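You operate a simulated robot arm through the tools that you are given. There is no shell and no other tool. Be economical: measure what you need, move in short steps, check, and stop when the job is done.

The job below is to be done with a simulated two-armed robot. You get a single attempt, and the scene is never put back.

Task
Open the lower left drawer, take the 34.9 brass block from the door end of the tube bench and leave it in the inside of the lower left drawer and shut the drawer again. Take the purple banded lug on the worktop under the peg panel and put it away on the top of the parts dryer. Open the upper right drawer, put the blue end cap on the worktop under the peg panel away in the inside of the upper right drawer and shut the drawer again. Open the middle cupboard door, fetch the blue cup and set it in the shelf of the middle cupboard and shut the door again. Any order will do. Set down upright: purple banded lug.

The check looks at the end state, three seconds after you hand in, the way a careful person would. Anything else that was tipped, shoved, dropped, spilled or broken makes it a failure. A push-on lid holds only when it is set on centred and level and pressed home; a screw cap is set on level and turned clockwise until tight.

Robot
Two 6-joint arms with two-finger parallel grippers on one trunk, on a base that drives. Base frame: it is fixed to the floor where the robot stands at the start and does not move with it; the origin is under the middle of the robot, x ahead of it, y to its left, z up; the surface under the hand at the start is at about z = 0.92. Lengths are in m, angles in rad, forces in N, time in s.
The left shoulder is at the start at [0.08, 0.216, 1.595], the right one opposite. With the tool pointing down near the work surface each hand reaches from about 0.1 to 0.72 m from the robot's upright axis, wherever it stands, measured 20 degrees to its own side. Places, roughly: blue cup (6x6x3 cm) [-1.6, 2.7, 0.9]; blue end cap (6x5x4 cm) [1.6, 0, 0.9]; brass block [0.75, 1.25, 0.75]; inside of the lower left drawer [0.7, -0.4, 0.6]; inside of the upper right drawer [-0.6, -0.9, 0.7]; lower left drawer [0.6, -0.3, 0.6]; middle cupboard door [-0.1, -0.5, 0.5]; purple banded lug (7x4x5 cm) [1.7, 0.1, 0.9]; shelf of the middle cupboard [0, -0.7, 0.5]; top of the parts dryer (32x24 cm) [-2.26, 0.24, 1.04]; upper right drawer [-0.6, -0.9, 0.8]. Payload 3.43 kg a hand.
Tool frame (each hand has its own): the origin (TCP) lies between the finger pads and is the grasp point; the fingertips stand 0.03 m ahead of it; z points along the fingers, y is the line along which they close. Largest opening 0.094 m; finger width 0.028, thickness 0.01; the body of the gripper, 0.05 by 0.096 m, starts 0.055 m behind the TCP.
Orientation is told as [roll, pitch, yaw] about the base's x, y, z axes, in that order, counted from this pose: with the fingers straight down and closing along the base's y, the tool's x points along the base's -x, its y along +y and its z along -z.

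Tools
- The arms move only by the tool arm_command. It takes "left_series", "right_series" or both (then of equal length, played together; a hand with none holds still); each is a list of rows, each a list of 3 entries, a list of its own where there are three numbers: the shift along the base's x, y, z in m, then the turn, a rotation vector about the base's x, y, z in rad, then the gripper command, from -1 (fully open) to 1 (shut), values between in proportion. In form: [[[x, y, z], [rx, ry, rz], fingers], ...]. A call has 1 to 12 rows; each row shifts and turns the commanded pose from where the row before left it. A row lasts 0.2 s, in which the tool goes at most 0.05 m and 0.15 rad; a call with a longer step from one row to the next is refused whole, and so is a gripper value outside its range. A pose out of reach is approached as far as the arm can. The call stops where the force on the tool passes 40 N (or 10 N more than at its start, if that is more) or the arm is blocked; 0.2 s more then pass. Each finger travels about 0.072 m/s and halts on what it meets, pressing with about 30 N; the grip force reading is that of the motor and also rises with nothing between the fingers. The clock runs only during rows and for 0.2 s after the last one: add rows that do not move to give the fingers time. The reply holds the time, the measured pose of the TCP, the force on the tool along the base axes, the opening and the grip force, in the units named above and with some noise, with the torque about the TCP (base axes, N m) and any sound that the robot's microphone picked up, and new pictures: "show" is both (left out), scene, wrist or none (wrist: the cameras of the hands that moved).
- Cameras (640 x 400 px; columns grow to the right, rows downward): "scene" is now at [0.0633, -0.0453, 1.7294]; the picture's right is [-0.79, -0.61, 0.00], its down [-0.57, 0.74, -0.36] and it looks along [0.22, -0.29, -0.93] (base axes); focal length 214 px, centre (320, 200). "left" rides on the left gripper at [0.076, -0.014, -0.103] in its tool frame; the picture's right is [0.18, 0.98, 0.00], its down [-0.75, 0.14, -0.64] and it looks along [-0.63, 0.12, 0.77] (tool axes); focal length 243 px, centre (320, 200). "right" rides on the right gripper at [0.076, 0.014, -0.102] in its tool frame; the picture's right is [-0.18, 0.98, 0.00], its down [-0.75, -0.14, -0.64] and it looks along [-0.63, -0.12, 0.77] (tool axes); focal length 243 px, centre (320, 200). There is no depth. A picture from a camera that has moved, and an enlarged one, comes with that camera's place and axes in the base frame and with its lens.
- move_column(by): slides the trunk up (or, below 0, down) by that many m; the arms and the scene camera ride with it, the base frame stays. It gives what a move gives, with no picture.
- base_move(legs): drives the robot by 1 to 6 legs, each [ahead, left, turn to the left] in m, m and rad, along the robot's own axes; the way and the turn of a leg run together, so that a leg with both is an arc; at most 1.5 m and 3.142 rad a leg. The arms and the cameras ride along, it lands a little off, and it stops where it bumps. It gives what a move gives, and a new picture of the scene camera.
- turn_head(pan, tilt): turns the head with the scene camera to pan (to the left, within 1.501 rad either way) and tilt (down, from -0.506 to 1.204), counted from straight ahead of the robot. It gives what a move gives, and a new picture of the scene camera.
- inspect(camera, box): a new picture of the part [left, top, right, bottom] of that camera's present view, enlarged. No time passes.
- finish_job(): hands the job in; it is judged then, once.

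Work in short steps. Places have to be worked out from the pictures, the camera data and where the tool is seen: move nearer, look again, correct. Check each grasp and each placing, and mend what went wrong. You have 207 turns and 260 pictures in all, those below and enlarged ones among them. Open the grippers and draw the arms clear of the work before you hand the job in, unless the task says otherwise; then end with one line.

The tools are called after "Request:" by a JSON object that holds its "op" and its "data". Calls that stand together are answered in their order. arm_command: Moves the arms, as the interface text tells. Its arguments: {"type":"object","properties":{"left_series":{"type":"array","items":{"type":"array"}},"right_series":{"type":"array","items":{"type":"array"}},"show":{"type":"string","enum":["both","scene","wrist","none"]}},"required":[]} The other tools are called the same way: move_column (by) slides the trunk up or down; base_move (legs) drives the base; turn_head (pan, tilt) turns the head that bears the scene camera; inspect (camera, box) takes an enlarged picture of a part of a camera's view; finish_job () hands the job in.

At the start:

```text
t: 0.0
left_position: [0.5329, -0.0182, 1.0794]
left_orientation: [-0.001, 0.0, 0.001]
left_wrist_force: [-0.4, 0.9, 0.5]
left_wrist_torque: [0.02, 0.0, 0.0]
left_finger_gap: 0.094
left_finger_force: 0.1
right_position: [0.3165, -0.4269, 0.9855]
right_orientation: [0.0, 0.001, 0.0]
right_wrist_force: [0.4, -0.6, -0.6]
right_wrist_torque: [0.0, 0.01, 0.02]
right_finger_gap: 0.0939
right_finger_force: 0.1
trunk travel left (down, up): [-0.825, 0.015]
robot x, y, heading: [0.0012, -0.0017, -0.004]
head pan, tilt: [-0.915, 1.201]
```

scene: 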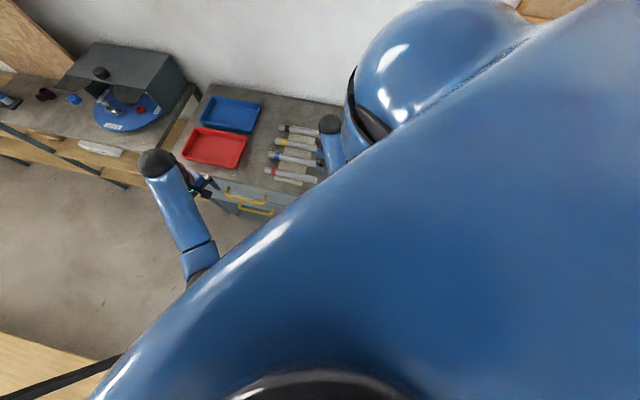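
right: 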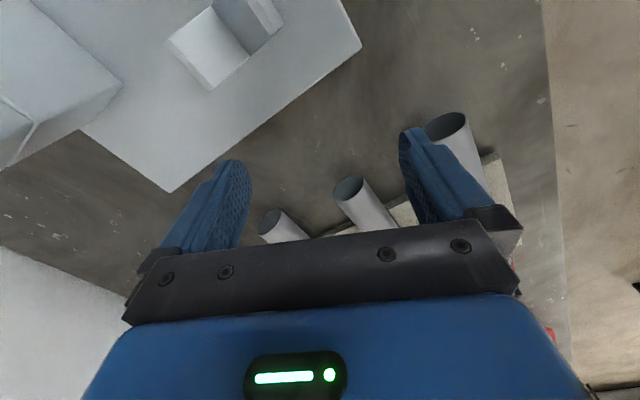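
left: 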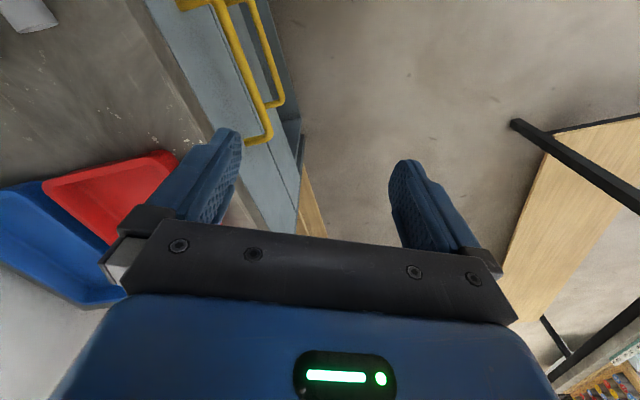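

The scene view is mostly blocked by the robot's own body; I look around with the head first.

Request:
{"op": "turn_head", "data": {"pan": 0.0, "tilt": 0.5}}

Request:
{"op": "turn_head", "data": {"pan": -0.9, "tilt": 0.6}}

Request:
{"op": "turn_head", "data": {"pan": 1.1, "tilt": 0.5}}

```text
t: 1.2
left_position: [0.5324, -0.0195, 1.0787]
left_orientation: [0.0, 0.0, 0.0]
left_wrist_force: [-0.4, -0.1, -0.2]
left_wrist_torque: [-0.02, 0.0, -0.04]
left_finger_gap: 0.0939
left_finger_force: 0.1
right_position: [0.3152, -0.4277, 0.9842]
right_orientation: [0.0, 0.0, 0.0]
right_wrist_force: [0.4, -0.2, 0.2]
right_wrist_torque: [0.01, 0.02, 0.0]
right_finger_gap: 0.0941
right_finger_force: 0.1
trunk travel left (down, up): [-0.825, 0.015]
robot x, y, heading: [-0.0, -0.0029, -0.002]
head pan, tilt: [0.0, 0.499]
camera scene: at [0.1204, -0.0012, 1.783], right [0.0, -1.0, 0.0], down [-0.48, 0.0, -0.88], along [0.88, 0.0, -0.48], focal length 214 px, centre (320, 200)
```

scene: 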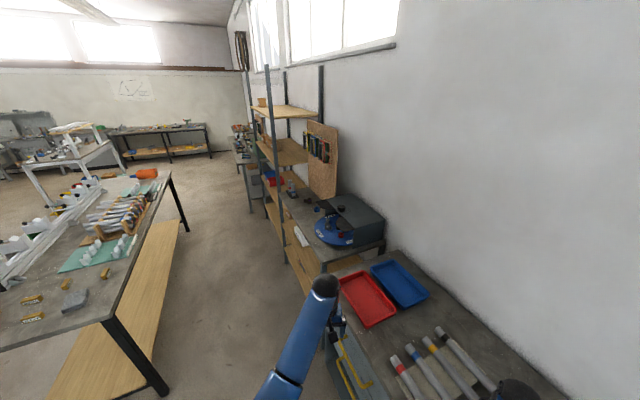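

```text
t: 2.4
left_position: [0.5303, -0.0186, 1.0781]
left_orientation: [0.0, -0.001, 0.0]
left_wrist_force: [0.6, 0.1, 0.9]
left_wrist_torque: [0.01, -0.02, 0.0]
left_finger_gap: 0.0941
left_finger_force: 0.2
right_position: [0.3158, -0.4277, 0.9844]
right_orientation: [0.0, 0.002, 0.0]
right_wrist_force: [0.0, 0.6, -0.2]
right_wrist_torque: [0.0, 0.01, 0.02]
right_finger_gap: 0.0942
right_finger_force: 0.0
trunk travel left (down, up): [-0.825, 0.015]
robot x, y, heading: [-0.0015, -0.0003, 0.002]
head pan, tilt: [-0.901, 0.6]
camera scene: at [0.0843, -0.0704, 1.774], right [-0.78, -0.62, 0.0], down [-0.35, 0.44, -0.82], along [0.51, -0.65, -0.57], focal length 214 px, centre (320, 200)
```

scene: 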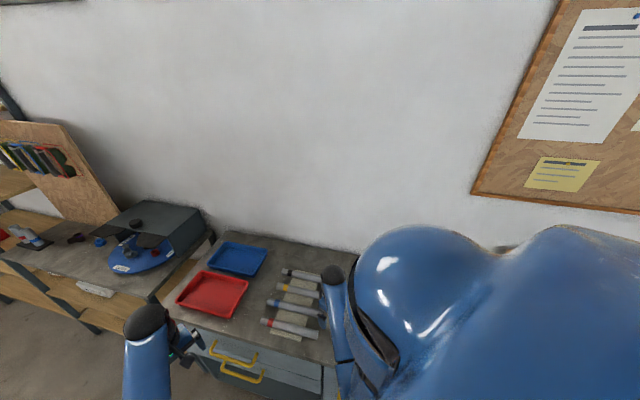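

```text
t: 4.3
left_position: [0.5324, -0.0186, 1.0792]
left_orientation: [0.0, 0.001, 0.001]
left_wrist_force: [-0.1, 0.1, 0.1]
left_wrist_torque: [0.0, 0.04, 0.01]
left_finger_gap: 0.0942
left_finger_force: 0.1
right_position: [0.3142, -0.4272, 0.9851]
right_orientation: [0.0, 0.0, 0.001]
right_wrist_force: [0.1, -0.2, -0.1]
right_wrist_torque: [0.0, 0.02, 0.01]
right_finger_gap: 0.0939
right_finger_force: 0.1
trunk travel left (down, up): [-0.825, 0.015]
robot x, y, heading: [-0.0025, 0.0012, -0.0]
head pan, tilt: [1.1, 0.499]
camera scene: at [0.0707, 0.08, 1.7831], right [0.89, -0.45, 0.0], down [-0.22, -0.43, -0.88], along [0.4, 0.78, -0.48], focal length 214 px, centre (320, 200)
```

scene: 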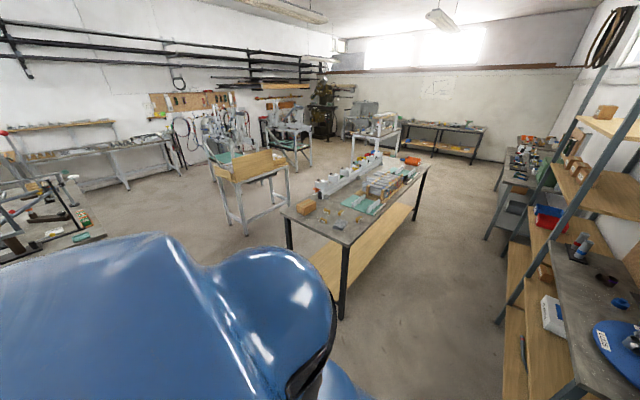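

The tube bench lies ahead-left. I look at its near end for the brass blocks with numbers.

Request:
{"op": "turn_head", "data": {"pan": 0.6, "tilt": 0.6}}

Request:
{"op": "inspect", "data": {"camera": "scene", "box": [240, 150, 440, 275]}}

```text
t: 5.3
left_position: [0.5322, -0.018, 1.079]
left_orientation: [-0.001, -0.002, 0.002]
left_wrist_force: [0.1, 0.9, 0.7]
left_wrist_torque: [0.0, 0.0, -0.03]
left_finger_gap: 0.0941
left_finger_force: 0.1
right_position: [0.3159, -0.427, 0.9841]
right_orientation: [-0.001, 0.0, 0.001]
right_wrist_force: [0.9, -0.2, -0.6]
right_wrist_torque: [0.0, -0.02, 0.01]
right_finger_gap: 0.0941
right_finger_force: 0.1
trunk travel left (down, up): [-0.825, 0.015]
robot x, y, heading: [-0.0005, -0.0033, -0.0]
head pan, tilt: [0.6, 0.6]
camera scene: at [0.1023, 0.0489, 1.774], right [0.57, -0.82, 0.0], down [-0.47, -0.32, -0.83], along [0.68, 0.47, -0.56], focal length 214 px, centre (320, 200)
```

scene: 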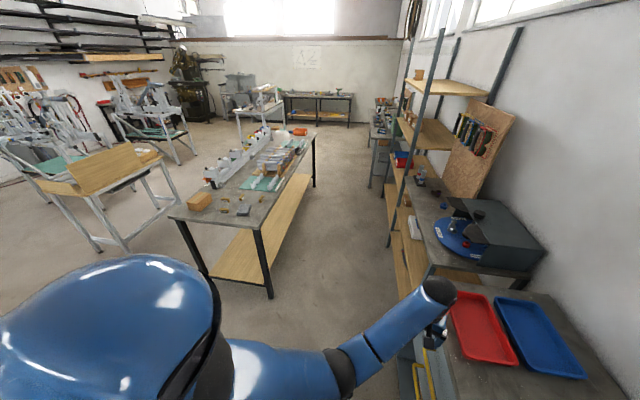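

```text
3.20 times, centred on (340, 212) of scene
camera zoom: at [0.1023, 0.0489, 1.774], right [0.57, -0.82, 0.0], down [-0.47, -0.32, -0.83], along [0.68, 0.47, -0.56], focal length 686 px, centre (256, 160)
```

zoom: 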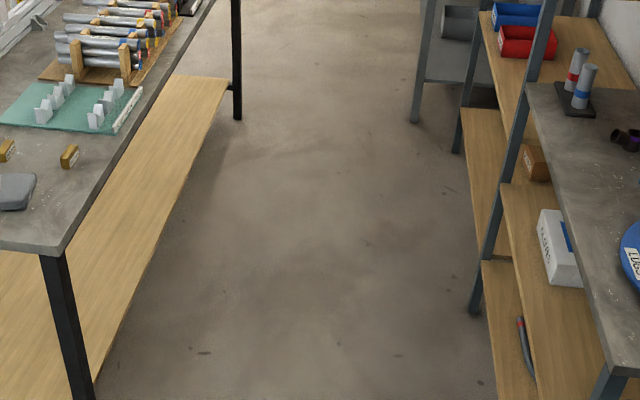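

The blocks are at the near end of the tube bench; I zoom to read them.

Request:
{"op": "inspect", "data": {"camera": "scene", "box": [180, 180, 276, 240]}}

Request:
{"op": "inspect", "data": {"camera": "scene", "box": [390, 160, 550, 260]}}

```text
6.67 times, centred on (228, 210) of scene
camera zoom: at [0.1023, 0.0489, 1.774], right [0.57, -0.82, 0.0], down [-0.47, -0.32, -0.83], along [0.68, 0.47, -0.56], focal length 1430 px, centre (933, 133)
```

zoom: 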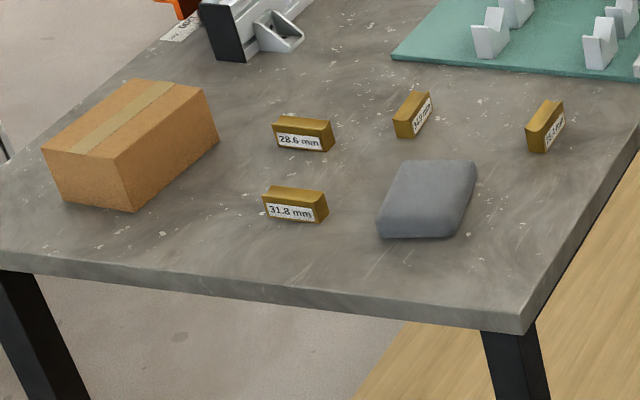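

```text
4.00 times, centred on (470, 210) of scene
camera zoom: at [0.1023, 0.0489, 1.774], right [0.57, -0.82, 0.0], down [-0.47, -0.32, -0.83], along [0.68, 0.47, -0.56], focal length 858 px, centre (-280, 160)
```

zoom: 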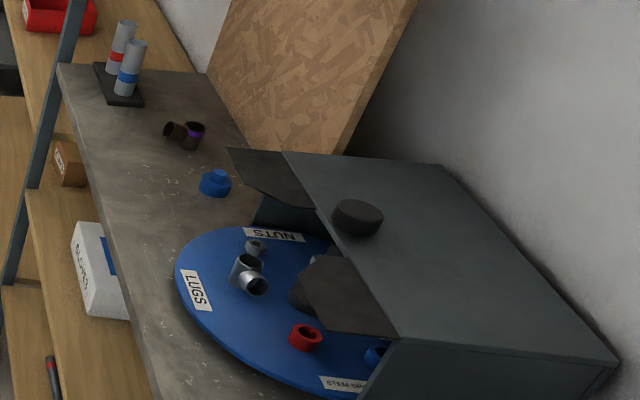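

Blocks 28.6 and 31.8 are readable; two others need a closer look. I raise the right hand clear of the tubes and tuck both hands before driving.

Request:
{"op": "arm_command", "data": {"right_series": [[[0, 0, 0.05], [0, 0, 0], -1], [[0, 0, 0.05], [0, 0, 0], -1], [[0, 0, 0.05], [0, 0, 0], -1], [[0, 0.02, 0.04], [0, 0, 0], -1], [[0, 0.05, 0], [0, 0, 0], -1], [[0, 0.05, 0], [0, 0, 0], -1], [[0, 0.05, 0], [0, 0, 0], -1]], "left_series": [[[0, 0, 0.05], [0, 0, 0], -1], [[-0.03, 0.03, 0.04], [0, 0, 0], -1], [[-0.03, 0.03, 0], [0, 0, 0], -1], [[-0.03, 0.03, 0], [0, 0, 0], -1], [[-0.03, 0.03, 0], [0, 0, 0], -1], [[-0.03, 0.03, 0], [0, 0, 0], -1], [[-0.03, 0.03, 0], [0, 0, 0], -1]], "show": "none"}}

```text
refused: row 2 steps farther than a row can; nothing moved
```

Row too long; I shorten it.

Request:
{"op": "arm_command", "data": {"right_series": [[[0, 0, 0.05], [0, 0, 0], -1], [[0, 0, 0.05], [0, 0, 0], -1], [[0, 0, 0.05], [0, 0, 0], -1], [[0, 0.02, 0.04], [0, 0, 0], -1], [[0, 0.05, 0], [0, 0, 0], -1], [[0, 0.05, 0], [0, 0, 0], -1], [[0, 0.05, 0], [0, 0, 0], -1]], "left_series": [[[0, 0, 0.05], [0, 0, 0], -1], [[0, 0, 0.04], [0, 0, 0], -1], [[-0.03, 0.03, 0], [0, 0, 0], -1], [[-0.03, 0.03, 0], [0, 0, 0], -1], [[-0.03, 0.03, 0], [0, 0, 0], -1], [[-0.03, 0.03, 0], [0, 0, 0], -1], [[-0.03, 0.03, 0], [0, 0, 0], -1]], "show": "none"}}

Request:
{"op": "base_move", "data": {"legs": [[0, 0.5, 0], [0.75, 0.1, 0], [0.35, 0.2, 0.45]]}}

```text
t: 6.9
left_position: [0.4537, 0.0972, 1.0382]
left_orientation: [-0.005, -0.005, 0.002]
left_wrist_force: [-0.5, -0.3, 0.9]
left_wrist_torque: [0.01, -0.03, 0.03]
left_finger_gap: 0.094
left_finger_force: 0.1
left hand out of reach, approached as far as the arm can: row 1, 2, 3, 4, 5, 6, 7
right_position: [0.3141, -0.2601, 1.0268]
right_orientation: [-0.002, -0.002, -0.001]
right_wrist_force: [0.9, -0.2, -0.2]
right_wrist_torque: [-0.02, 0.02, 0.02]
right_finger_gap: 0.0941
right_finger_force: 0.1
right hand out of reach, approached as far as the arm can: row 1, 2, 3, 4
trunk travel left (down, up): [-0.825, 0.015]
robot x, y, heading: [-0.0019, 0.0017, -0.001]
head pan, tilt: [0.6, 0.6]
```

```text
t: 15.6
left_position: [1.4156, 1.138, 1.0384]
left_orientation: [-0.001, -0.002, 0.446]
left_wrist_force: [-0.1, 0.7, 0.0]
left_wrist_torque: [0.01, 0.02, 0.01]
left_finger_gap: 0.094
left_finger_force: 0.2
right_position: [1.4423, 0.753, 1.0274]
right_orientation: [-0.003, 0.0, 0.445]
right_wrist_force: [-0.2, 0.1, -0.6]
right_wrist_torque: [-0.01, -0.04, 0.01]
right_finger_gap: 0.0942
right_finger_force: 0.1
trunk travel left (down, up): [-0.825, 0.015]
robot x, y, heading: [1.0461, 0.8547, 0.443]
head pan, tilt: [0.6, 0.6]
stopped in leg 3: the robot was blocked; the commanded pose is now the measured one
camera scene: at [1.1148, 0.944, 1.7741], right [0.87, -0.5, 0.0], down [-0.28, -0.49, -0.83], along [0.41, 0.71, -0.56], focal length 214 px, centre (320, 200)
```

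scene: 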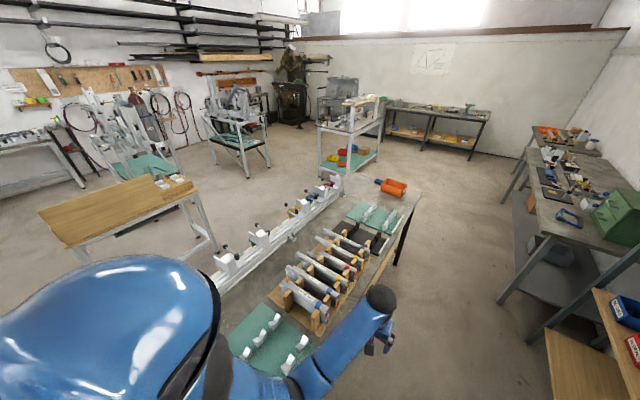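

The base bumped into the tube bench edge (robot ~0.29 m from it). I back off to the right and turn to face it.

Request:
{"op": "base_move", "data": {"legs": [[0, -0.2, 0], [0, 0, 1.57]]}}

```text
t: 21.0
left_position: [0.8498, 1.0464, 1.039]
left_orientation: [0.001, -0.004, 2.015]
left_wrist_force: [0.2, 0.3, -0.3]
left_wrist_torque: [0.0, 0.0, 0.01]
left_finger_gap: 0.0942
left_finger_force: 0.1
right_position: [1.2346, 1.0721, 1.0268]
right_orientation: [0.0, 0.0, 2.014]
right_wrist_force: [-0.9, -0.2, 1.0]
right_wrist_torque: [0.0, -0.02, -0.02]
right_finger_gap: 0.0938
right_finger_force: 0.1
trunk travel left (down, up): [-0.825, 0.015]
robot x, y, heading: [1.1318, 0.6763, 2.014]
head pan, tilt: [0.6, 0.6]
camera scene: at [1.0421, 0.7464, 1.774], right [0.5, 0.86, 0.0], down [0.49, -0.28, -0.83], along [-0.71, 0.41, -0.56], focal length 214 px, centre (320, 200)
```

scene: 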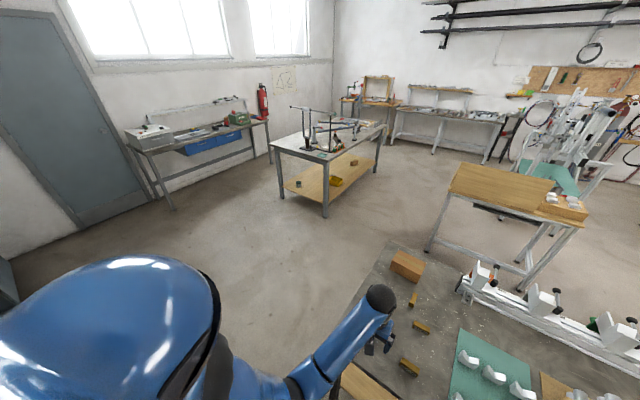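

Facing the bench now; I look down at the blocks.

Request:
{"op": "turn_head", "data": {"pan": 0.15, "tilt": 0.95}}

Request:
{"op": "inspect", "data": {"camera": "scene", "box": [220, 60, 380, 160]}}

```text
t: 21.9
left_position: [0.8499, 1.046, 1.0382]
left_orientation: [-0.003, -0.003, 2.014]
left_wrist_force: [-0.1, 0.3, -0.8]
left_wrist_torque: [-0.01, -0.02, 0.01]
left_finger_gap: 0.0939
left_finger_force: 0.1
right_position: [1.2328, 1.0733, 1.0272]
right_orientation: [0.001, -0.001, 2.012]
right_wrist_force: [-0.4, 0.6, -0.7]
right_wrist_torque: [0.01, -0.01, 0.0]
right_finger_gap: 0.0941
right_finger_force: 0.0
trunk travel left (down, up): [-0.825, 0.015]
robot x, y, heading: [1.1308, 0.675, 2.014]
head pan, tilt: [0.15, 0.949]
camera scene: at [1.0774, 0.7623, 1.7456], right [0.83, 0.56, 0.0], down [0.46, -0.67, -0.58], along [-0.33, 0.48, -0.81], focal length 214 px, centre (320, 200)
```

scene: 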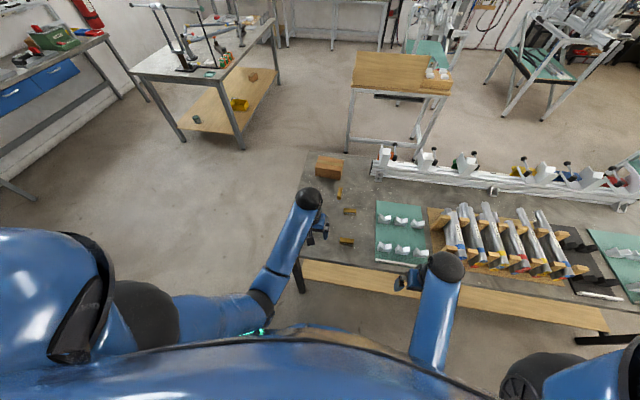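

```text
4.00 times, centred on (300, 110) of scene
camera zoom: at [1.0774, 0.7623, 1.7456], right [0.83, 0.56, 0.0], down [0.46, -0.67, -0.58], along [-0.33, 0.48, -0.81], focal length 858 px, centre (400, 560)
```

zoom: 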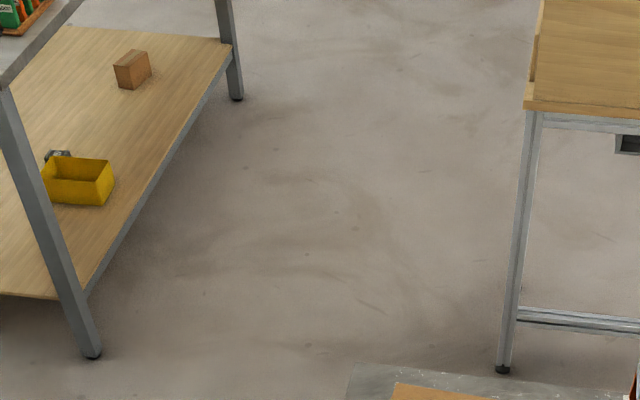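

I zoom in on the blocks themselves.

Request:
{"op": "inspect", "data": {"camera": "scene", "box": [290, 150, 386, 260]}}

Request:
{"op": "inspect", "data": {"camera": "left", "box": [0, 0, 640, 400]}}

```text
3.64 times, centred on (338, 205) of scene
camera zoom: at [1.0774, 0.7623, 1.7456], right [0.83, 0.56, 0.0], down [0.46, -0.67, -0.58], along [-0.33, 0.48, -0.81], focal length 780 px, centre (254, 182)
```

zoom: 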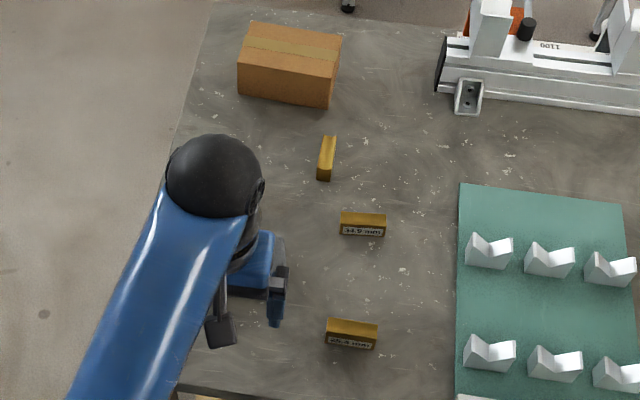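

```text
1.00 times, centred on (320, 200) of left (not enlarged: the box is as wide or as high as the picture)
camera zoom: at [0.8955, 0.9833, 1.1402], right [-0.81, -0.59, 0.0], down [-0.45, 0.62, 0.64], along [-0.38, 0.52, -0.76], focal length 243 px, centre (320, 200)
```

zoom: 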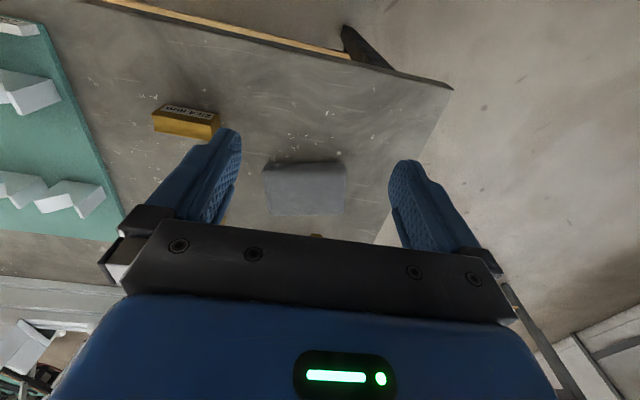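

I zoom in further on the two labels.

Request:
{"op": "inspect", "data": {"camera": "scene", "box": [338, 204, 358, 216]}}

Request:
{"op": "inspect", "data": {"camera": "left", "box": [140, 90, 240, 150]}}

```text
16.00 times, centred on (348, 210) of scene
camera zoom: at [1.0774, 0.7623, 1.7456], right [0.83, 0.56, 0.0], down [0.46, -0.67, -0.58], along [-0.33, 0.48, -0.81], focal length 3432 px, centre (-128, 40)
```

zoom: 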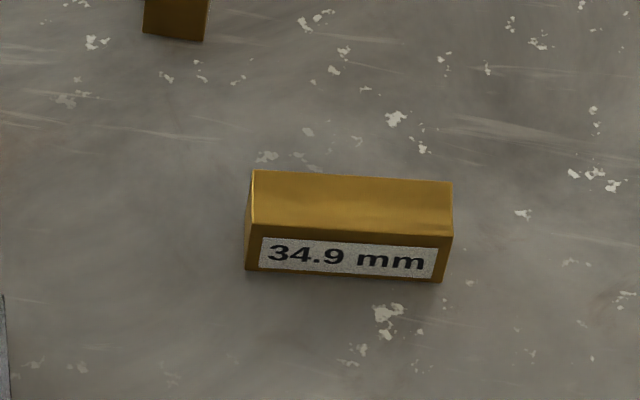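

```text
6.40 times, centred on (190, 120) of left
camera zoom: at [0.8955, 0.9833, 1.1402], right [-0.81, -0.59, 0.0], down [-0.45, 0.62, 0.64], along [-0.38, 0.52, -0.76], focal length 1553 px, centre (1152, 712)
```

zoom: 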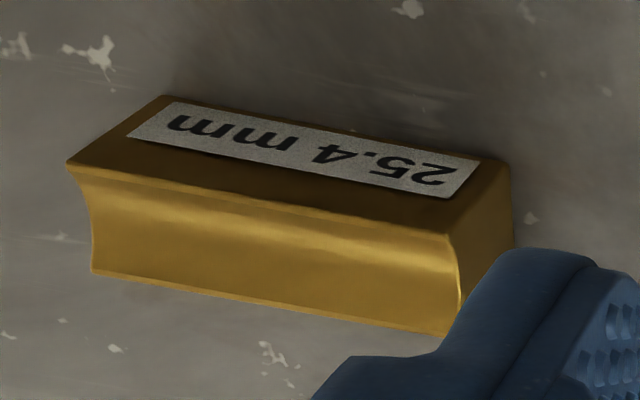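

The middle block is 34.9 mm, at roughly (0.84, 1.38). I pull the right hand back and creep closer, shifting right so the left hand gets it.

Request:
{"op": "arm_command", "data": {"right_series": [[[0.02, -0.043, 0], [0, 0, 0], -1], [[0.02, -0.043, 0], [0, 0, 0], -1], [[0.02, -0.043, 0], [0, 0, 0], -1], [[0.02, -0.043, 0], [0, 0, 0], -1]], "show": "none"}}

Request:
{"op": "base_move", "data": {"legs": [[0, -0.2, 0], [0.13, 0, 0]]}}

Request:
{"op": "move_column", "data": {"by": -0.12}}

```text
t: 22.9
left_position: [0.8496, 1.0475, 1.0362]
left_orientation: [-0.001, -0.002, 2.014]
left_wrist_force: [-0.6, 1.2, -0.1]
left_wrist_torque: [0.02, -0.01, 0.0]
left_finger_gap: 0.0939
left_finger_force: 0.1
right_position: [1.267, 1.0288, 1.0553]
right_orientation: [-0.121, -0.187, 2.284]
right_wrist_force: [0.3, 0.0, 0.2]
right_wrist_torque: [-0.01, 0.01, 0.0]
right_finger_gap: 0.0939
right_finger_force: 0.0
trunk travel left (down, up): [-0.825, 0.015]
robot x, y, heading: [1.131, 0.6743, 2.013]
head pan, tilt: [0.15, 0.949]
stopped in row 4 (right hand): the arm was blocked; the commanded pose is now the measured one
```

```text
t: 25.3
left_position: [0.9789, 1.2455, 1.0394]
left_orientation: [0.0, -0.006, 2.013]
left_wrist_force: [0.9, -0.2, -0.5]
left_wrist_torque: [0.0, 0.01, 0.03]
left_finger_gap: 0.094
left_finger_force: 0.1
right_position: [1.3949, 1.2274, 1.0582]
right_orientation: [-0.125, -0.194, 2.284]
right_wrist_force: [-0.1, 0.4, -0.2]
right_wrist_torque: [-0.02, 0.01, -0.02]
right_finger_gap: 0.0937
right_finger_force: 0.0
trunk travel left (down, up): [-0.825, 0.015]
robot x, y, heading: [1.2583, 0.8817, 2.012]
head pan, tilt: [0.15, 0.949]
camera scene: at [1.2073, 0.9592, 1.7461], right [0.83, 0.56, 0.0], down [0.45, -0.67, -0.59], along [-0.33, 0.49, -0.81], focal length 214 px, centre (320, 200)
```

scene: 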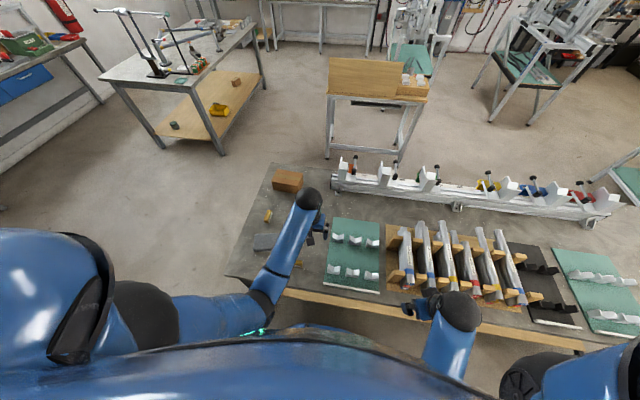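

```text
t: 26.8
left_position: [0.976, 1.2488, 0.917]
left_orientation: [0.001, -0.001, 2.013]
left_wrist_force: [0.3, 1.0, -0.2]
left_wrist_torque: [0.0, 0.02, 0.03]
left_finger_gap: 0.0939
left_finger_force: 0.1
right_position: [1.3929, 1.2306, 0.9364]
right_orientation: [-0.125, -0.191, 2.285]
right_wrist_force: [-0.2, 0.6, -0.5]
right_wrist_torque: [0.01, -0.02, 0.01]
right_finger_gap: 0.094
right_finger_force: 0.0
trunk travel left (down, up): [-0.705, 0.135]
robot x, y, heading: [1.2626, 0.8769, 2.014]
head pan, tilt: [0.15, 0.949]
```

Now I view the blocks with the left wrist camera.

Request:
{"op": "inspect", "data": {"camera": "left", "box": [0, 0, 640, 400]}}

```text
1.00 times, centred on (320, 200) of left (not enlarged: the box is as wide or as high as the picture)
camera zoom: at [1.0221, 1.1866, 1.0193], right [-0.81, -0.59, 0.0], down [-0.45, 0.62, 0.64], along [-0.38, 0.52, -0.77], focal length 243 px, centre (320, 200)
```

zoom: 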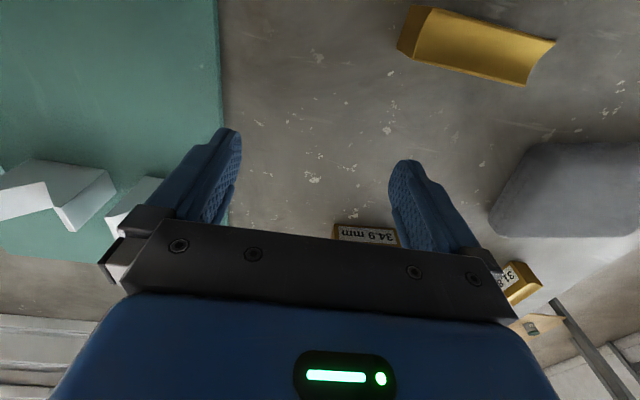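

Triangulating gives the block at about (0.85, 1.335) with the bench top near z 0.8. I move the left hand above it.

Request:
{"op": "arm_command", "data": {"left_series": [[[-0.032, 0.022, 0], [0, 0, 0], -1], [[-0.032, 0.022, 0], [0, 0, 0], -1], [[-0.032, 0.022, 0], [0, 0, 0], -1], [[-0.03, 0.02, 0], [0, 0, 0], -1]], "show": "wrist"}}

```text
t: 27.8
left_position: [0.8493, 1.3359, 0.9166]
left_orientation: [-0.004, -0.001, 2.012]
left_wrist_force: [0.1, 0.4, -0.5]
left_wrist_torque: [0.01, 0.01, 0.0]
left_finger_gap: 0.094
left_finger_force: 0.0
right_position: [1.3924, 1.2313, 0.9366]
right_orientation: [-0.125, -0.188, 2.284]
right_wrist_force: [-0.4, 0.6, -0.1]
right_wrist_torque: [0.03, -0.02, 0.0]
right_finger_gap: 0.0938
right_finger_force: 0.0
trunk travel left (down, up): [-0.705, 0.135]
robot x, y, heading: [1.2576, 0.8759, 2.015]
head pan, tilt: [0.15, 0.949]
camera left: at [0.8952, 1.2732, 1.0193], right [-0.81, -0.59, 0.0], down [-0.45, 0.62, 0.64], along [-0.38, 0.52, -0.77], focal length 243 px, centre (320, 200)
```

left: 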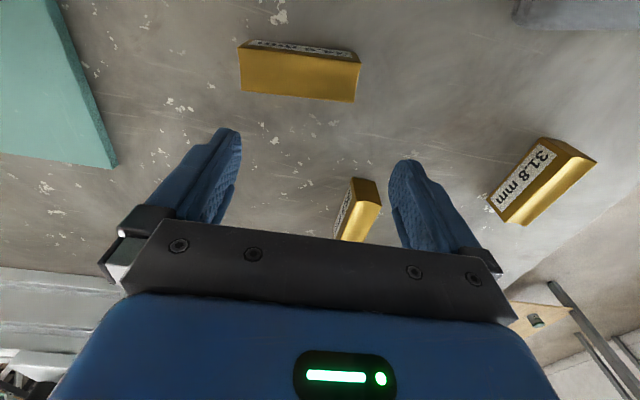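

The block is nearer than thought: about (0.884, 1.303), z≈0.863, long axis near 0.51 rad. I raise slightly, shift over it and turn to align.

Request:
{"op": "arm_command", "data": {"left_series": [[[0, 0, 0.03], [0, 0, 0.07], -1], [[0.035, -0.033, 0], [0, 0, 0], -1], [[0, 0, 0], [0, 0, 0], -1]], "show": "wrist"}}

```text
t: 28.6
left_position: [0.8861, 1.3032, 0.945]
left_orientation: [-0.002, -0.004, 2.084]
left_wrist_force: [0.1, -0.2, -0.5]
left_wrist_torque: [0.01, 0.01, 0.01]
left_finger_gap: 0.0939
left_finger_force: 0.0
right_position: [1.3934, 1.2308, 0.9374]
right_orientation: [-0.124, -0.192, 2.283]
right_wrist_force: [0.2, -0.7, 0.3]
right_wrist_torque: [0.0, 0.0, -0.02]
right_finger_gap: 0.0941
right_finger_force: 0.1
trunk travel left (down, up): [-0.705, 0.135]
robot x, y, heading: [1.2593, 0.8769, 2.014]
head pan, tilt: [0.15, 0.949]
camera left: at [0.9356, 1.2434, 1.0478], right [-0.77, -0.64, 0.0], down [-0.49, 0.58, 0.64], along [-0.41, 0.5, -0.76], focal length 243 px, centre (320, 200)
```

left: 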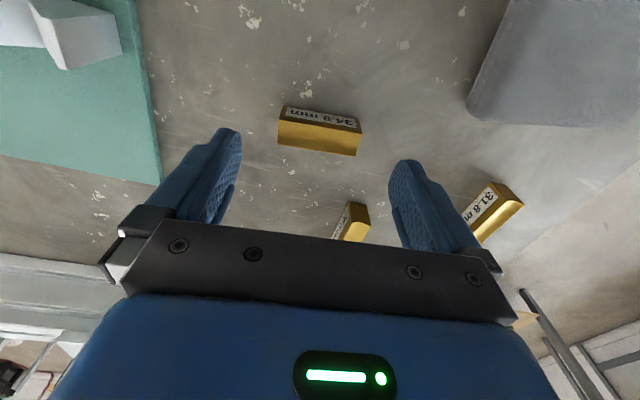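

Nearly on axis. I descend 4 cm and check.

Request:
{"op": "arm_command", "data": {"left_series": [[[-0.002, 0.003, -0.02], [0, 0, 0], -1], [[-0.001, 0.002, -0.025], [0, 0, 0], -1], [[0, 0, 0], [0, 0, 0], -1]], "show": "wrist"}}

```text
t: 29.4
left_position: [0.8818, 1.3067, 0.9025]
left_orientation: [0.001, -0.002, 2.08]
left_wrist_force: [0.1, 0.0, 1.0]
left_wrist_torque: [-0.01, 0.01, -0.01]
left_finger_gap: 0.0939
left_finger_force: 0.0
right_position: [1.3932, 1.2314, 0.9367]
right_orientation: [-0.124, -0.19, 2.283]
right_wrist_force: [-0.4, -0.3, 0.3]
right_wrist_torque: [-0.01, -0.02, 0.02]
right_finger_gap: 0.0938
right_finger_force: 0.0
trunk travel left (down, up): [-0.705, 0.135]
robot x, y, heading: [1.2636, 0.8768, 2.011]
head pan, tilt: [0.15, 0.949]
camera left: at [0.9324, 1.2479, 1.0048], right [-0.77, -0.64, 0.0], down [-0.49, 0.59, 0.64], along [-0.41, 0.49, -0.76], focal length 243 px, centre (320, 200)
```

left: 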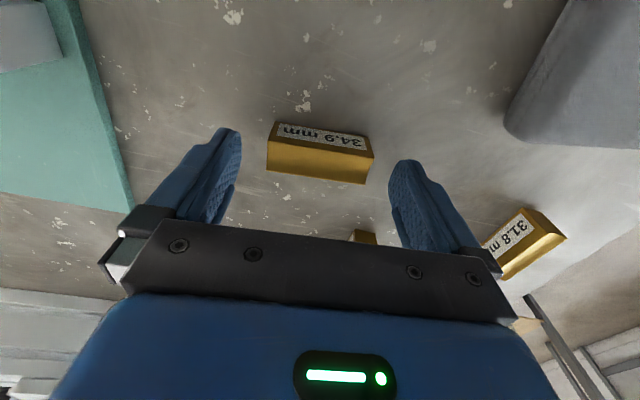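

Block is centred between the fingers; I lower 1.4 cm and close.

Request:
{"op": "arm_command", "data": {"left_series": [[[0, 0, -0.014], [0, 0, 0], -1], [[0, 0, 0], [0, 0, 0], -1], [[0, 0, 0], [0, 0, 1], 1], [[0, 0, 0], [0, 0, 0], 1], [[0, 0, 0], [0, 0, 0], 1], [[0, 0, 0], [0, 0, 0], 1]], "show": "wrist"}}

```text
refused: row 3 steps farther than a row can; nothing moved
```

Typo in a turn value; I resend.

Request:
{"op": "arm_command", "data": {"left_series": [[[0, 0, -0.014], [0, 0, 0], -1], [[0, 0, 0], [0, 0, 0], -1], [[0, 0, 0], [0, 0, 0], 1], [[0, 0, 0], [0, 0, 0], 1], [[0, 0, 0], [0, 0, 0], 1], [[0, 0, 0], [0, 0, 0], 1]], "show": "wrist"}}

```text
t: 30.8
left_position: [0.8818, 1.3078, 0.8917]
left_orientation: [-0.002, -0.01, 2.083]
left_wrist_force: [-9.0, 3.6, 26.9]
left_wrist_torque: [-0.21, 0.06, -0.09]
left_finger_gap: 0.06
left_finger_force: 30.3
right_position: [1.3932, 1.2286, 0.9368]
right_orientation: [-0.123, -0.194, 2.285]
right_wrist_force: [0.0, 0.8, 0.5]
right_wrist_torque: [-0.02, 0.01, -0.01]
right_finger_gap: 0.0938
right_finger_force: 0.1
trunk travel left (down, up): [-0.705, 0.135]
robot x, y, heading: [1.2571, 0.8779, 2.009]
head pan, tilt: [0.15, 0.949]
camera left: at [0.9324, 1.247, 0.9931], right [-0.77, -0.64, 0.0], down [-0.49, 0.58, 0.65], along [-0.42, 0.5, -0.76], focal length 243 px, centre (320, 200)
```

left: 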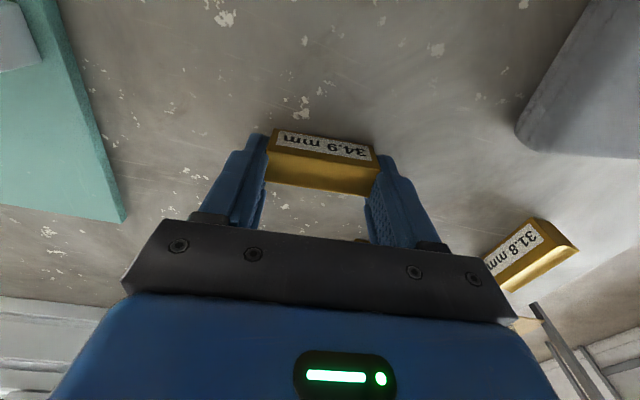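

Gripped (gap 0.06). I lift it and check.

Request:
{"op": "arm_command", "data": {"left_series": [[[0, 0, 0.03], [0, 0, 0], 1], [[0, 0, 0.05], [0, 0, 0], 1], [[0, 0, 0.03], [0, 0, 0], 1]], "show": "wrist"}}

Request:
{"op": "move_column", "data": {"by": 0.12}}

```text
t: 31.6
left_position: [0.8745, 1.3267, 0.9588]
left_orientation: [-0.002, 0.0, 2.083]
left_wrist_force: [0.4, -0.1, -3.6]
left_wrist_torque: [-0.01, 0.0, 0.02]
left_finger_gap: 0.06
left_finger_force: 30.2
left hand out of reach, approached as far as the arm can: row 2, 3
right_position: [1.3919, 1.2309, 0.9372]
right_orientation: [-0.125, -0.189, 2.285]
right_wrist_force: [0.2, 0.2, 0.1]
right_wrist_torque: [-0.02, -0.03, -0.01]
right_finger_gap: 0.0943
right_finger_force: 0.0
trunk travel left (down, up): [-0.705, 0.135]
robot x, y, heading: [1.2595, 0.875, 2.013]
head pan, tilt: [0.15, 0.949]
camera left: at [0.9251, 1.268, 1.0611], right [-0.77, -0.64, 0.0], down [-0.49, 0.59, 0.64], along [-0.41, 0.49, -0.77], focal length 243 px, centre (320, 200)
```

left: 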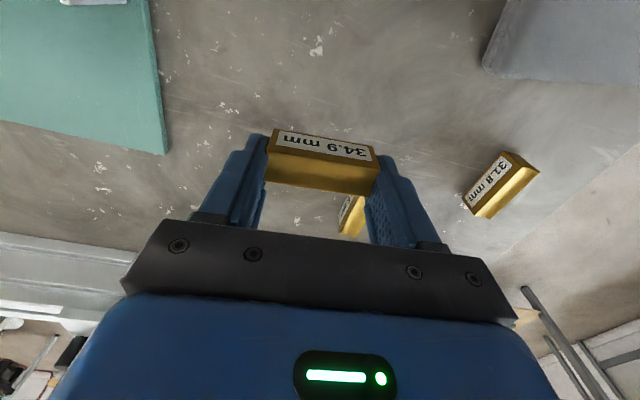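

```text
t: 33.1
left_position: [0.8762, 1.3264, 1.08]
left_orientation: [-0.002, -0.003, 2.083]
left_wrist_force: [-0.3, -0.7, -2.7]
left_wrist_torque: [-0.03, -0.03, 0.01]
left_finger_gap: 0.0598
left_finger_force: 29.5
right_position: [1.3934, 1.2301, 1.0572]
right_orientation: [-0.124, -0.192, 2.283]
right_wrist_force: [0.5, 0.1, -0.4]
right_wrist_torque: [0.03, 0.0, -0.01]
right_finger_gap: 0.0939
right_finger_force: 0.0
trunk travel left (down, up): [-0.825, 0.015]
robot x, y, heading: [1.2598, 0.8779, 2.018]
head pan, tilt: [0.15, 0.949]
```

Block is held. I back off, slide door-ward along the aisle, and turn round to face the drawer bench.

Request:
{"op": "base_move", "data": {"legs": [[-0.13, 0, 0], [0, 0.95, 0], [0, 0, 3.14]]}}

Request:
{"op": "turn_head", "data": {"pan": 0.0, "tilt": 0.8}}

```text
t: 46.4
left_position: [0.8425, -0.0848, 1.0789]
left_orientation: [-0.001, -0.002, -1.039]
left_wrist_force: [0.2, 0.3, -2.5]
left_wrist_torque: [0.0, -0.08, 0.0]
left_finger_gap: 0.06
left_finger_force: 30.3
right_position: [0.3237, 0.0019, 1.0578]
right_orientation: [-0.123, -0.193, -0.839]
right_wrist_force: [0.1, -0.2, 0.0]
right_wrist_torque: [0.0, 0.02, -0.02]
right_finger_gap: 0.0942
right_finger_force: 0.0
trunk travel left (down, up): [-0.825, 0.015]
robot x, y, heading: [0.4527, 0.3591, -1.11]
head pan, tilt: [0.15, 0.949]
camera scene: at [0.5056, 0.2688, 1.7456], right [-0.82, -0.57, 0.0], down [-0.47, 0.67, -0.58], along [0.33, -0.48, -0.81], focal length 214 px, centre (320, 200)
```

scene: 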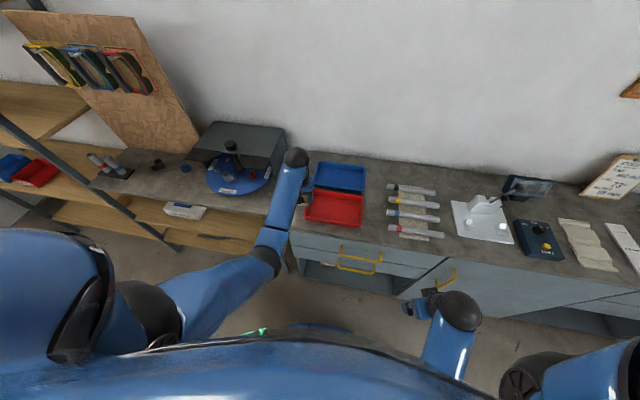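

```text
t: 47.1
left_position: [0.8427, -0.0852, 1.0802]
left_orientation: [-0.002, -0.003, -1.041]
left_wrist_force: [-0.6, -0.9, -2.1]
left_wrist_torque: [-0.01, -0.01, 0.03]
left_finger_gap: 0.0599
left_finger_force: 30.0
right_position: [0.3236, 0.0029, 1.057]
right_orientation: [-0.124, -0.191, -0.837]
right_wrist_force: [-0.2, -0.3, 0.1]
right_wrist_torque: [-0.03, 0.0, 0.01]
right_finger_gap: 0.0942
right_finger_force: 0.1
trunk travel left (down, up): [-0.825, 0.015]
robot x, y, heading: [0.4501, 0.3572, -1.113]
head pan, tilt: [0.0, 0.799]
camera scene: at [0.4999, 0.2563, 1.757], right [-0.9, -0.45, 0.0], down [-0.32, 0.64, -0.7], along [0.31, -0.62, -0.72], focal length 214 px, centre (320, 200)
```

scene: 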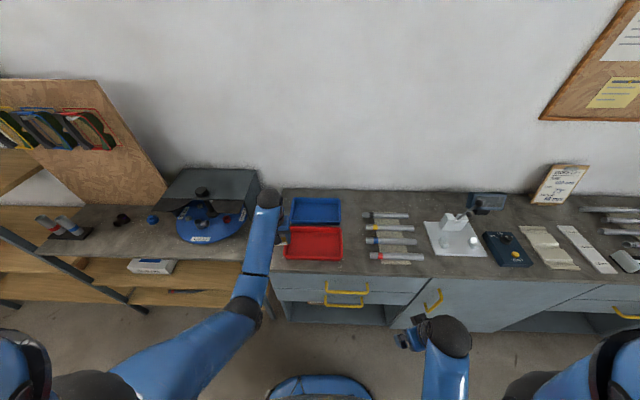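

I zoom on the drawer fronts.

Request:
{"op": "inspect", "data": {"camera": "scene", "box": [260, 250, 420, 350]}}

Request:
{"op": "inspect", "data": {"camera": "scene", "box": [400, 240, 640, 390]}}

```text
4.00 times, centred on (340, 300) of scene
camera zoom: at [0.4999, 0.2563, 1.757], right [-0.9, -0.45, 0.0], down [-0.32, 0.64, -0.7], along [0.31, -0.62, -0.72], focal length 858 px, centre (240, -200)
```

zoom: 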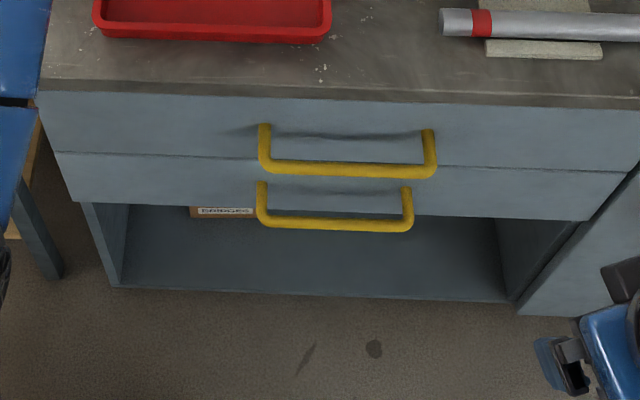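

```text
2.67 times, centred on (520, 315) of scene
camera zoom: at [0.4999, 0.2563, 1.757], right [-0.9, -0.45, 0.0], down [-0.32, 0.64, -0.7], along [0.31, -0.62, -0.72], focal length 572 px, centre (-213, -107)
```

zoom: 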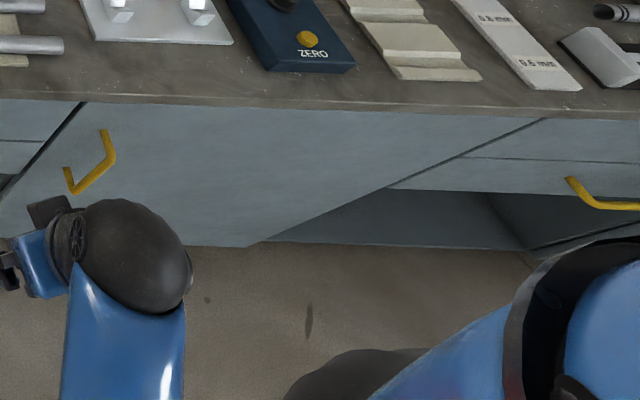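

The lower drawer handle bar is horizontal, close to (0.555, -0.12, ~0.65). I'll grab it with the right hand held horizontal; first I pull the left hand back and yaw the right hand 90°.

Request:
{"op": "arm_command", "data": {"left_series": [[[-0.02, 0.04, -0.02], [0, 0, 0], 1], [[-0.02, 0.04, -0.02], [0, 0, 0], 1], [[-0.02, 0.04, -0.01], [0, 0, 0], 1], [[-0.02, 0.04, -0.01], [0, 0, 0], 1], [[0, 0, 0], [0, 0, 0], 1], [[0, 0, 0], [0, 0, 0], 1], [[0, 0, 0], [0, 0, 0], 1], [[0, 0, 0], [0, 0, 0], 1], [[0, 0, 0], [0, 0, 0], 1], [[0, 0, 0], [0, 0, 0], 1], [[0, 0, 0], [0, 0, 0], 1], [[0, 0, 0], [0, 0, 0], 1]], "right_series": [[[0.022, -0.044, 0], [0.1125, 0.018, 0], -1], [[0.022, -0.044, 0], [0.1125, 0.018, 0], -1], [[0, 0, 0], [0, 0, 0.143], -1], [[0, 0, 0], [0, 0, 0.143], -1], [[0, 0, 0], [0, 0, 0.143], -1], [[0, 0, 0], [0, 0, 0.143], -1], [[0, 0, 0], [0, 0, 0.143], -1], [[0, 0, 0], [0, 0, 0.143], -1], [[0, 0, 0], [0, 0, 0.143], -1], [[0, 0, 0], [0, 0, 0.143], -1], [[0, 0, 0], [0, 0, 0.143], -1], [[0, 0, 0], [0, 0, 0], -1]], "show": "none"}}

```text
t: 49.7
left_position: [0.7636, 0.0754, 1.0205]
left_orientation: [-0.003, -0.004, -1.04]
left_wrist_force: [0.1, -0.2, -3.0]
left_wrist_torque: [0.02, 0.0, 0.0]
left_finger_gap: 0.0602
left_finger_force: 29.6
right_position: [0.3659, -0.0837, 1.025]
right_orientation: [-0.001, 0.0, 0.437]
right_wrist_force: [-0.3, 0.4, -0.3]
right_wrist_torque: [-0.01, -0.01, 0.01]
right_finger_gap: 0.0938
right_finger_force: 0.0
right hand out of reach, approached as far as the arm can: row 2
trunk travel left (down, up): [-0.825, 0.015]
robot x, y, heading: [0.4542, 0.3574, -1.11]
head pan, tilt: [0.0, 0.799]
```

Orientation is good. I back up 15 cm for room, lower the trunk, then pitch the right hand to horizontal.

Request:
{"op": "base_move", "data": {"legs": [[-0.15, 0, 0]]}}

Request:
{"op": "move_column", "data": {"by": -0.35}}

Request:
{"op": "arm_command", "data": {"right_series": [[[0.02, -0.04, 0], [-0.128, -0.063, 0], -1], [[0.02, -0.04, 0], [-0.128, -0.063, 0], -1], [[0.02, -0.04, 0], [-0.128, -0.063, 0], -1], [[0, 0, 0], [-0.128, -0.063, 0], -1], [[0, 0, 0], [-0.128, -0.063, 0], -1], [[0, 0, 0], [-0.128, -0.063, 0], -1], [[0, 0, 0], [-0.128, -0.063, 0], -1], [[0, 0, 0], [-0.128, -0.063, 0], -1], [[0, 0, 0], [-0.128, -0.063, 0], -1], [[0, 0, 0], [-0.128, -0.063, 0], -1], [[0, 0, 0], [-0.128, -0.063, 0], -1]], "show": "both"}}

```text
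t: 51.1
left_position: [0.6972, 0.2072, 1.0181]
left_orientation: [-0.002, -0.002, -1.04]
left_wrist_force: [-0.1, -0.3, -2.7]
left_wrist_torque: [0.01, 0.02, 0.0]
left_finger_gap: 0.0599
left_finger_force: 30.2
right_position: [0.3014, 0.0464, 1.0255]
right_orientation: [0.001, 0.003, 0.435]
right_wrist_force: [-0.2, -0.5, -0.2]
right_wrist_torque: [0.02, -0.01, 0.01]
right_finger_gap: 0.0942
right_finger_force: 0.1
trunk travel left (down, up): [-0.825, 0.015]
robot x, y, heading: [0.3847, 0.495, -1.112]
head pan, tilt: [0.0, 0.799]
camera scene: at [0.4359, 0.385, 1.7567], right [-0.9, -0.45, 0.0], down [-0.32, 0.64, -0.69], along [0.31, -0.62, -0.72], focal length 214 px, centre (320, 200)
```

scene: 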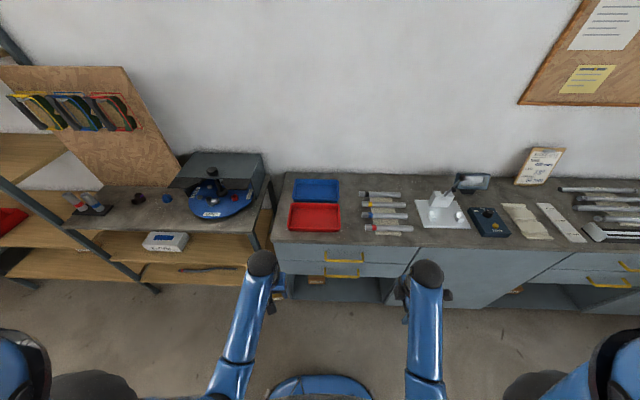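

```text
t: 54.5
left_position: [0.6966, 0.2087, 0.6697]
left_orientation: [-0.001, -0.004, -1.04]
left_wrist_force: [0.3, 0.2, -2.3]
left_wrist_torque: [-0.02, -0.02, -0.02]
left_finger_gap: 0.0597
left_finger_force: 29.7
right_position: [0.3006, 0.049, 0.6761]
right_orientation: [-0.001, 0.0, 0.436]
right_wrist_force: [-0.3, 0.5, -0.5]
right_wrist_torque: [-0.03, 0.01, 0.04]
right_finger_gap: 0.0939
right_finger_force: 0.0
trunk travel left (down, up): [-0.475, 0.365]
robot x, y, heading: [0.3855, 0.4898, -1.106]
head pan, tilt: [0.0, 0.799]
```

```text
t: 56.9
left_position: [0.6969, 0.2096, 0.6707]
left_orientation: [-0.002, -0.005, -1.041]
left_wrist_force: [-0.2, 0.3, -2.7]
left_wrist_torque: [0.02, -0.03, -0.03]
left_finger_gap: 0.0599
left_finger_force: 30.3
right_position: [0.3622, -0.0731, 0.6849]
right_orientation: [-1.418, -0.024, 0.452]
right_wrist_force: [-0.2, -0.5, 0.3]
right_wrist_torque: [0.01, 0.0, 0.0]
right_finger_gap: 0.0943
right_finger_force: 0.0
right hand out of reach, approached as far as the arm can: row 10, 11
trunk travel left (down, up): [-0.475, 0.365]
robot x, y, heading: [0.3841, 0.4912, -1.107]
head pan, tilt: [0.0, 0.799]
camera scene: at [0.4336, 0.3899, 1.4071], right [-0.9, -0.45, 0.0], down [-0.32, 0.64, -0.7], along [0.31, -0.62, -0.72], focal length 214 px, centre (320, 200)
camera right: at [0.2487, -0.0129, 0.6848], right [0.12, 0.22, -0.97], down [0.41, 0.88, 0.25], along [0.91, -0.42, 0.02], focal length 243 px, centre (320, 200)
```

scene: 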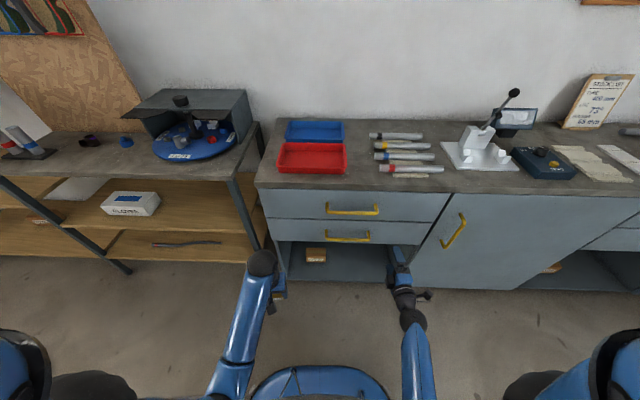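
right: 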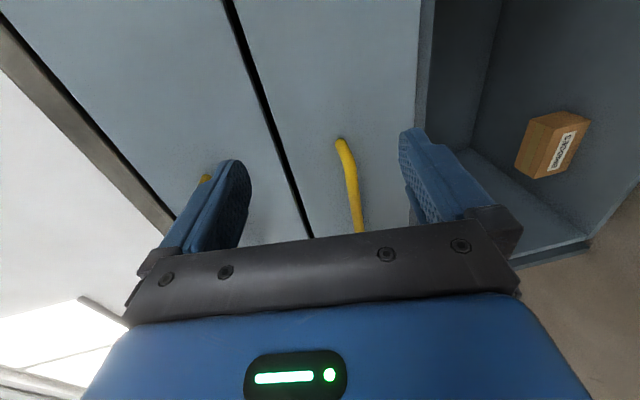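

Triangulating the handle bar from two scene views gives (0.5525, −0.103, 0.678). I move the right hand sideways in front of its middle and look.

Request:
{"op": "arm_command", "data": {"right_series": [[[0.041, 0.0065, -0.002], [0, 0, 0], -1], [[0.041, 0.0065, -0.002], [0, 0, 0], -1], [[0.041, 0.0065, -0.002], [0, 0, 0], -1], [[0.04, 0.0065, -0.001], [0, 0, 0], -1], [[0, 0, 0], [0, 0, 0], -1]], "show": "wrist"}}

```text
t: 58.1
left_position: [0.6967, 0.2092, 0.6706]
left_orientation: [-0.001, -0.005, -1.04]
left_wrist_force: [-0.5, 0.6, -2.8]
left_wrist_torque: [-0.02, -0.01, -0.03]
left_finger_gap: 0.0598
left_finger_force: 29.6
right_position: [0.5262, -0.0435, 0.6669]
right_orientation: [-1.355, -0.156, 0.431]
right_wrist_force: [-1.1, -1.8, 3.3]
right_wrist_torque: [0.13, 0.2, 0.17]
right_finger_gap: 0.0941
right_finger_force: 0.1
right hand out of reach, approached as far as the arm can: row 2, 3
trunk travel left (down, up): [-0.475, 0.365]
robot x, y, heading: [0.3877, 0.4918, -1.112]
head pan, tilt: [0.0, 0.799]
camera right: at [0.414, 0.0172, 0.6619], right [0.21, 0.33, -0.92], down [0.39, 0.84, 0.39], along [0.9, -0.44, 0.05], focal length 243 px, centre (320, 200)
```

right: 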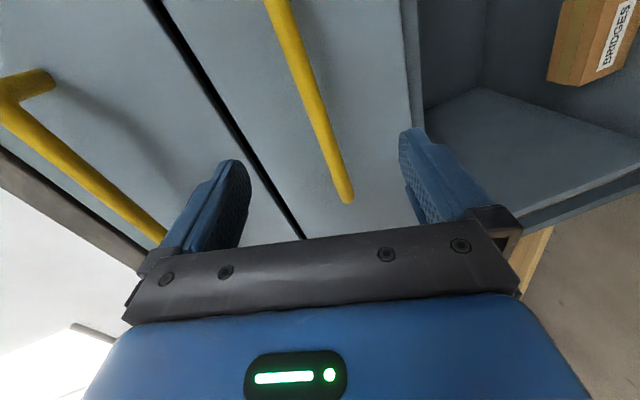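

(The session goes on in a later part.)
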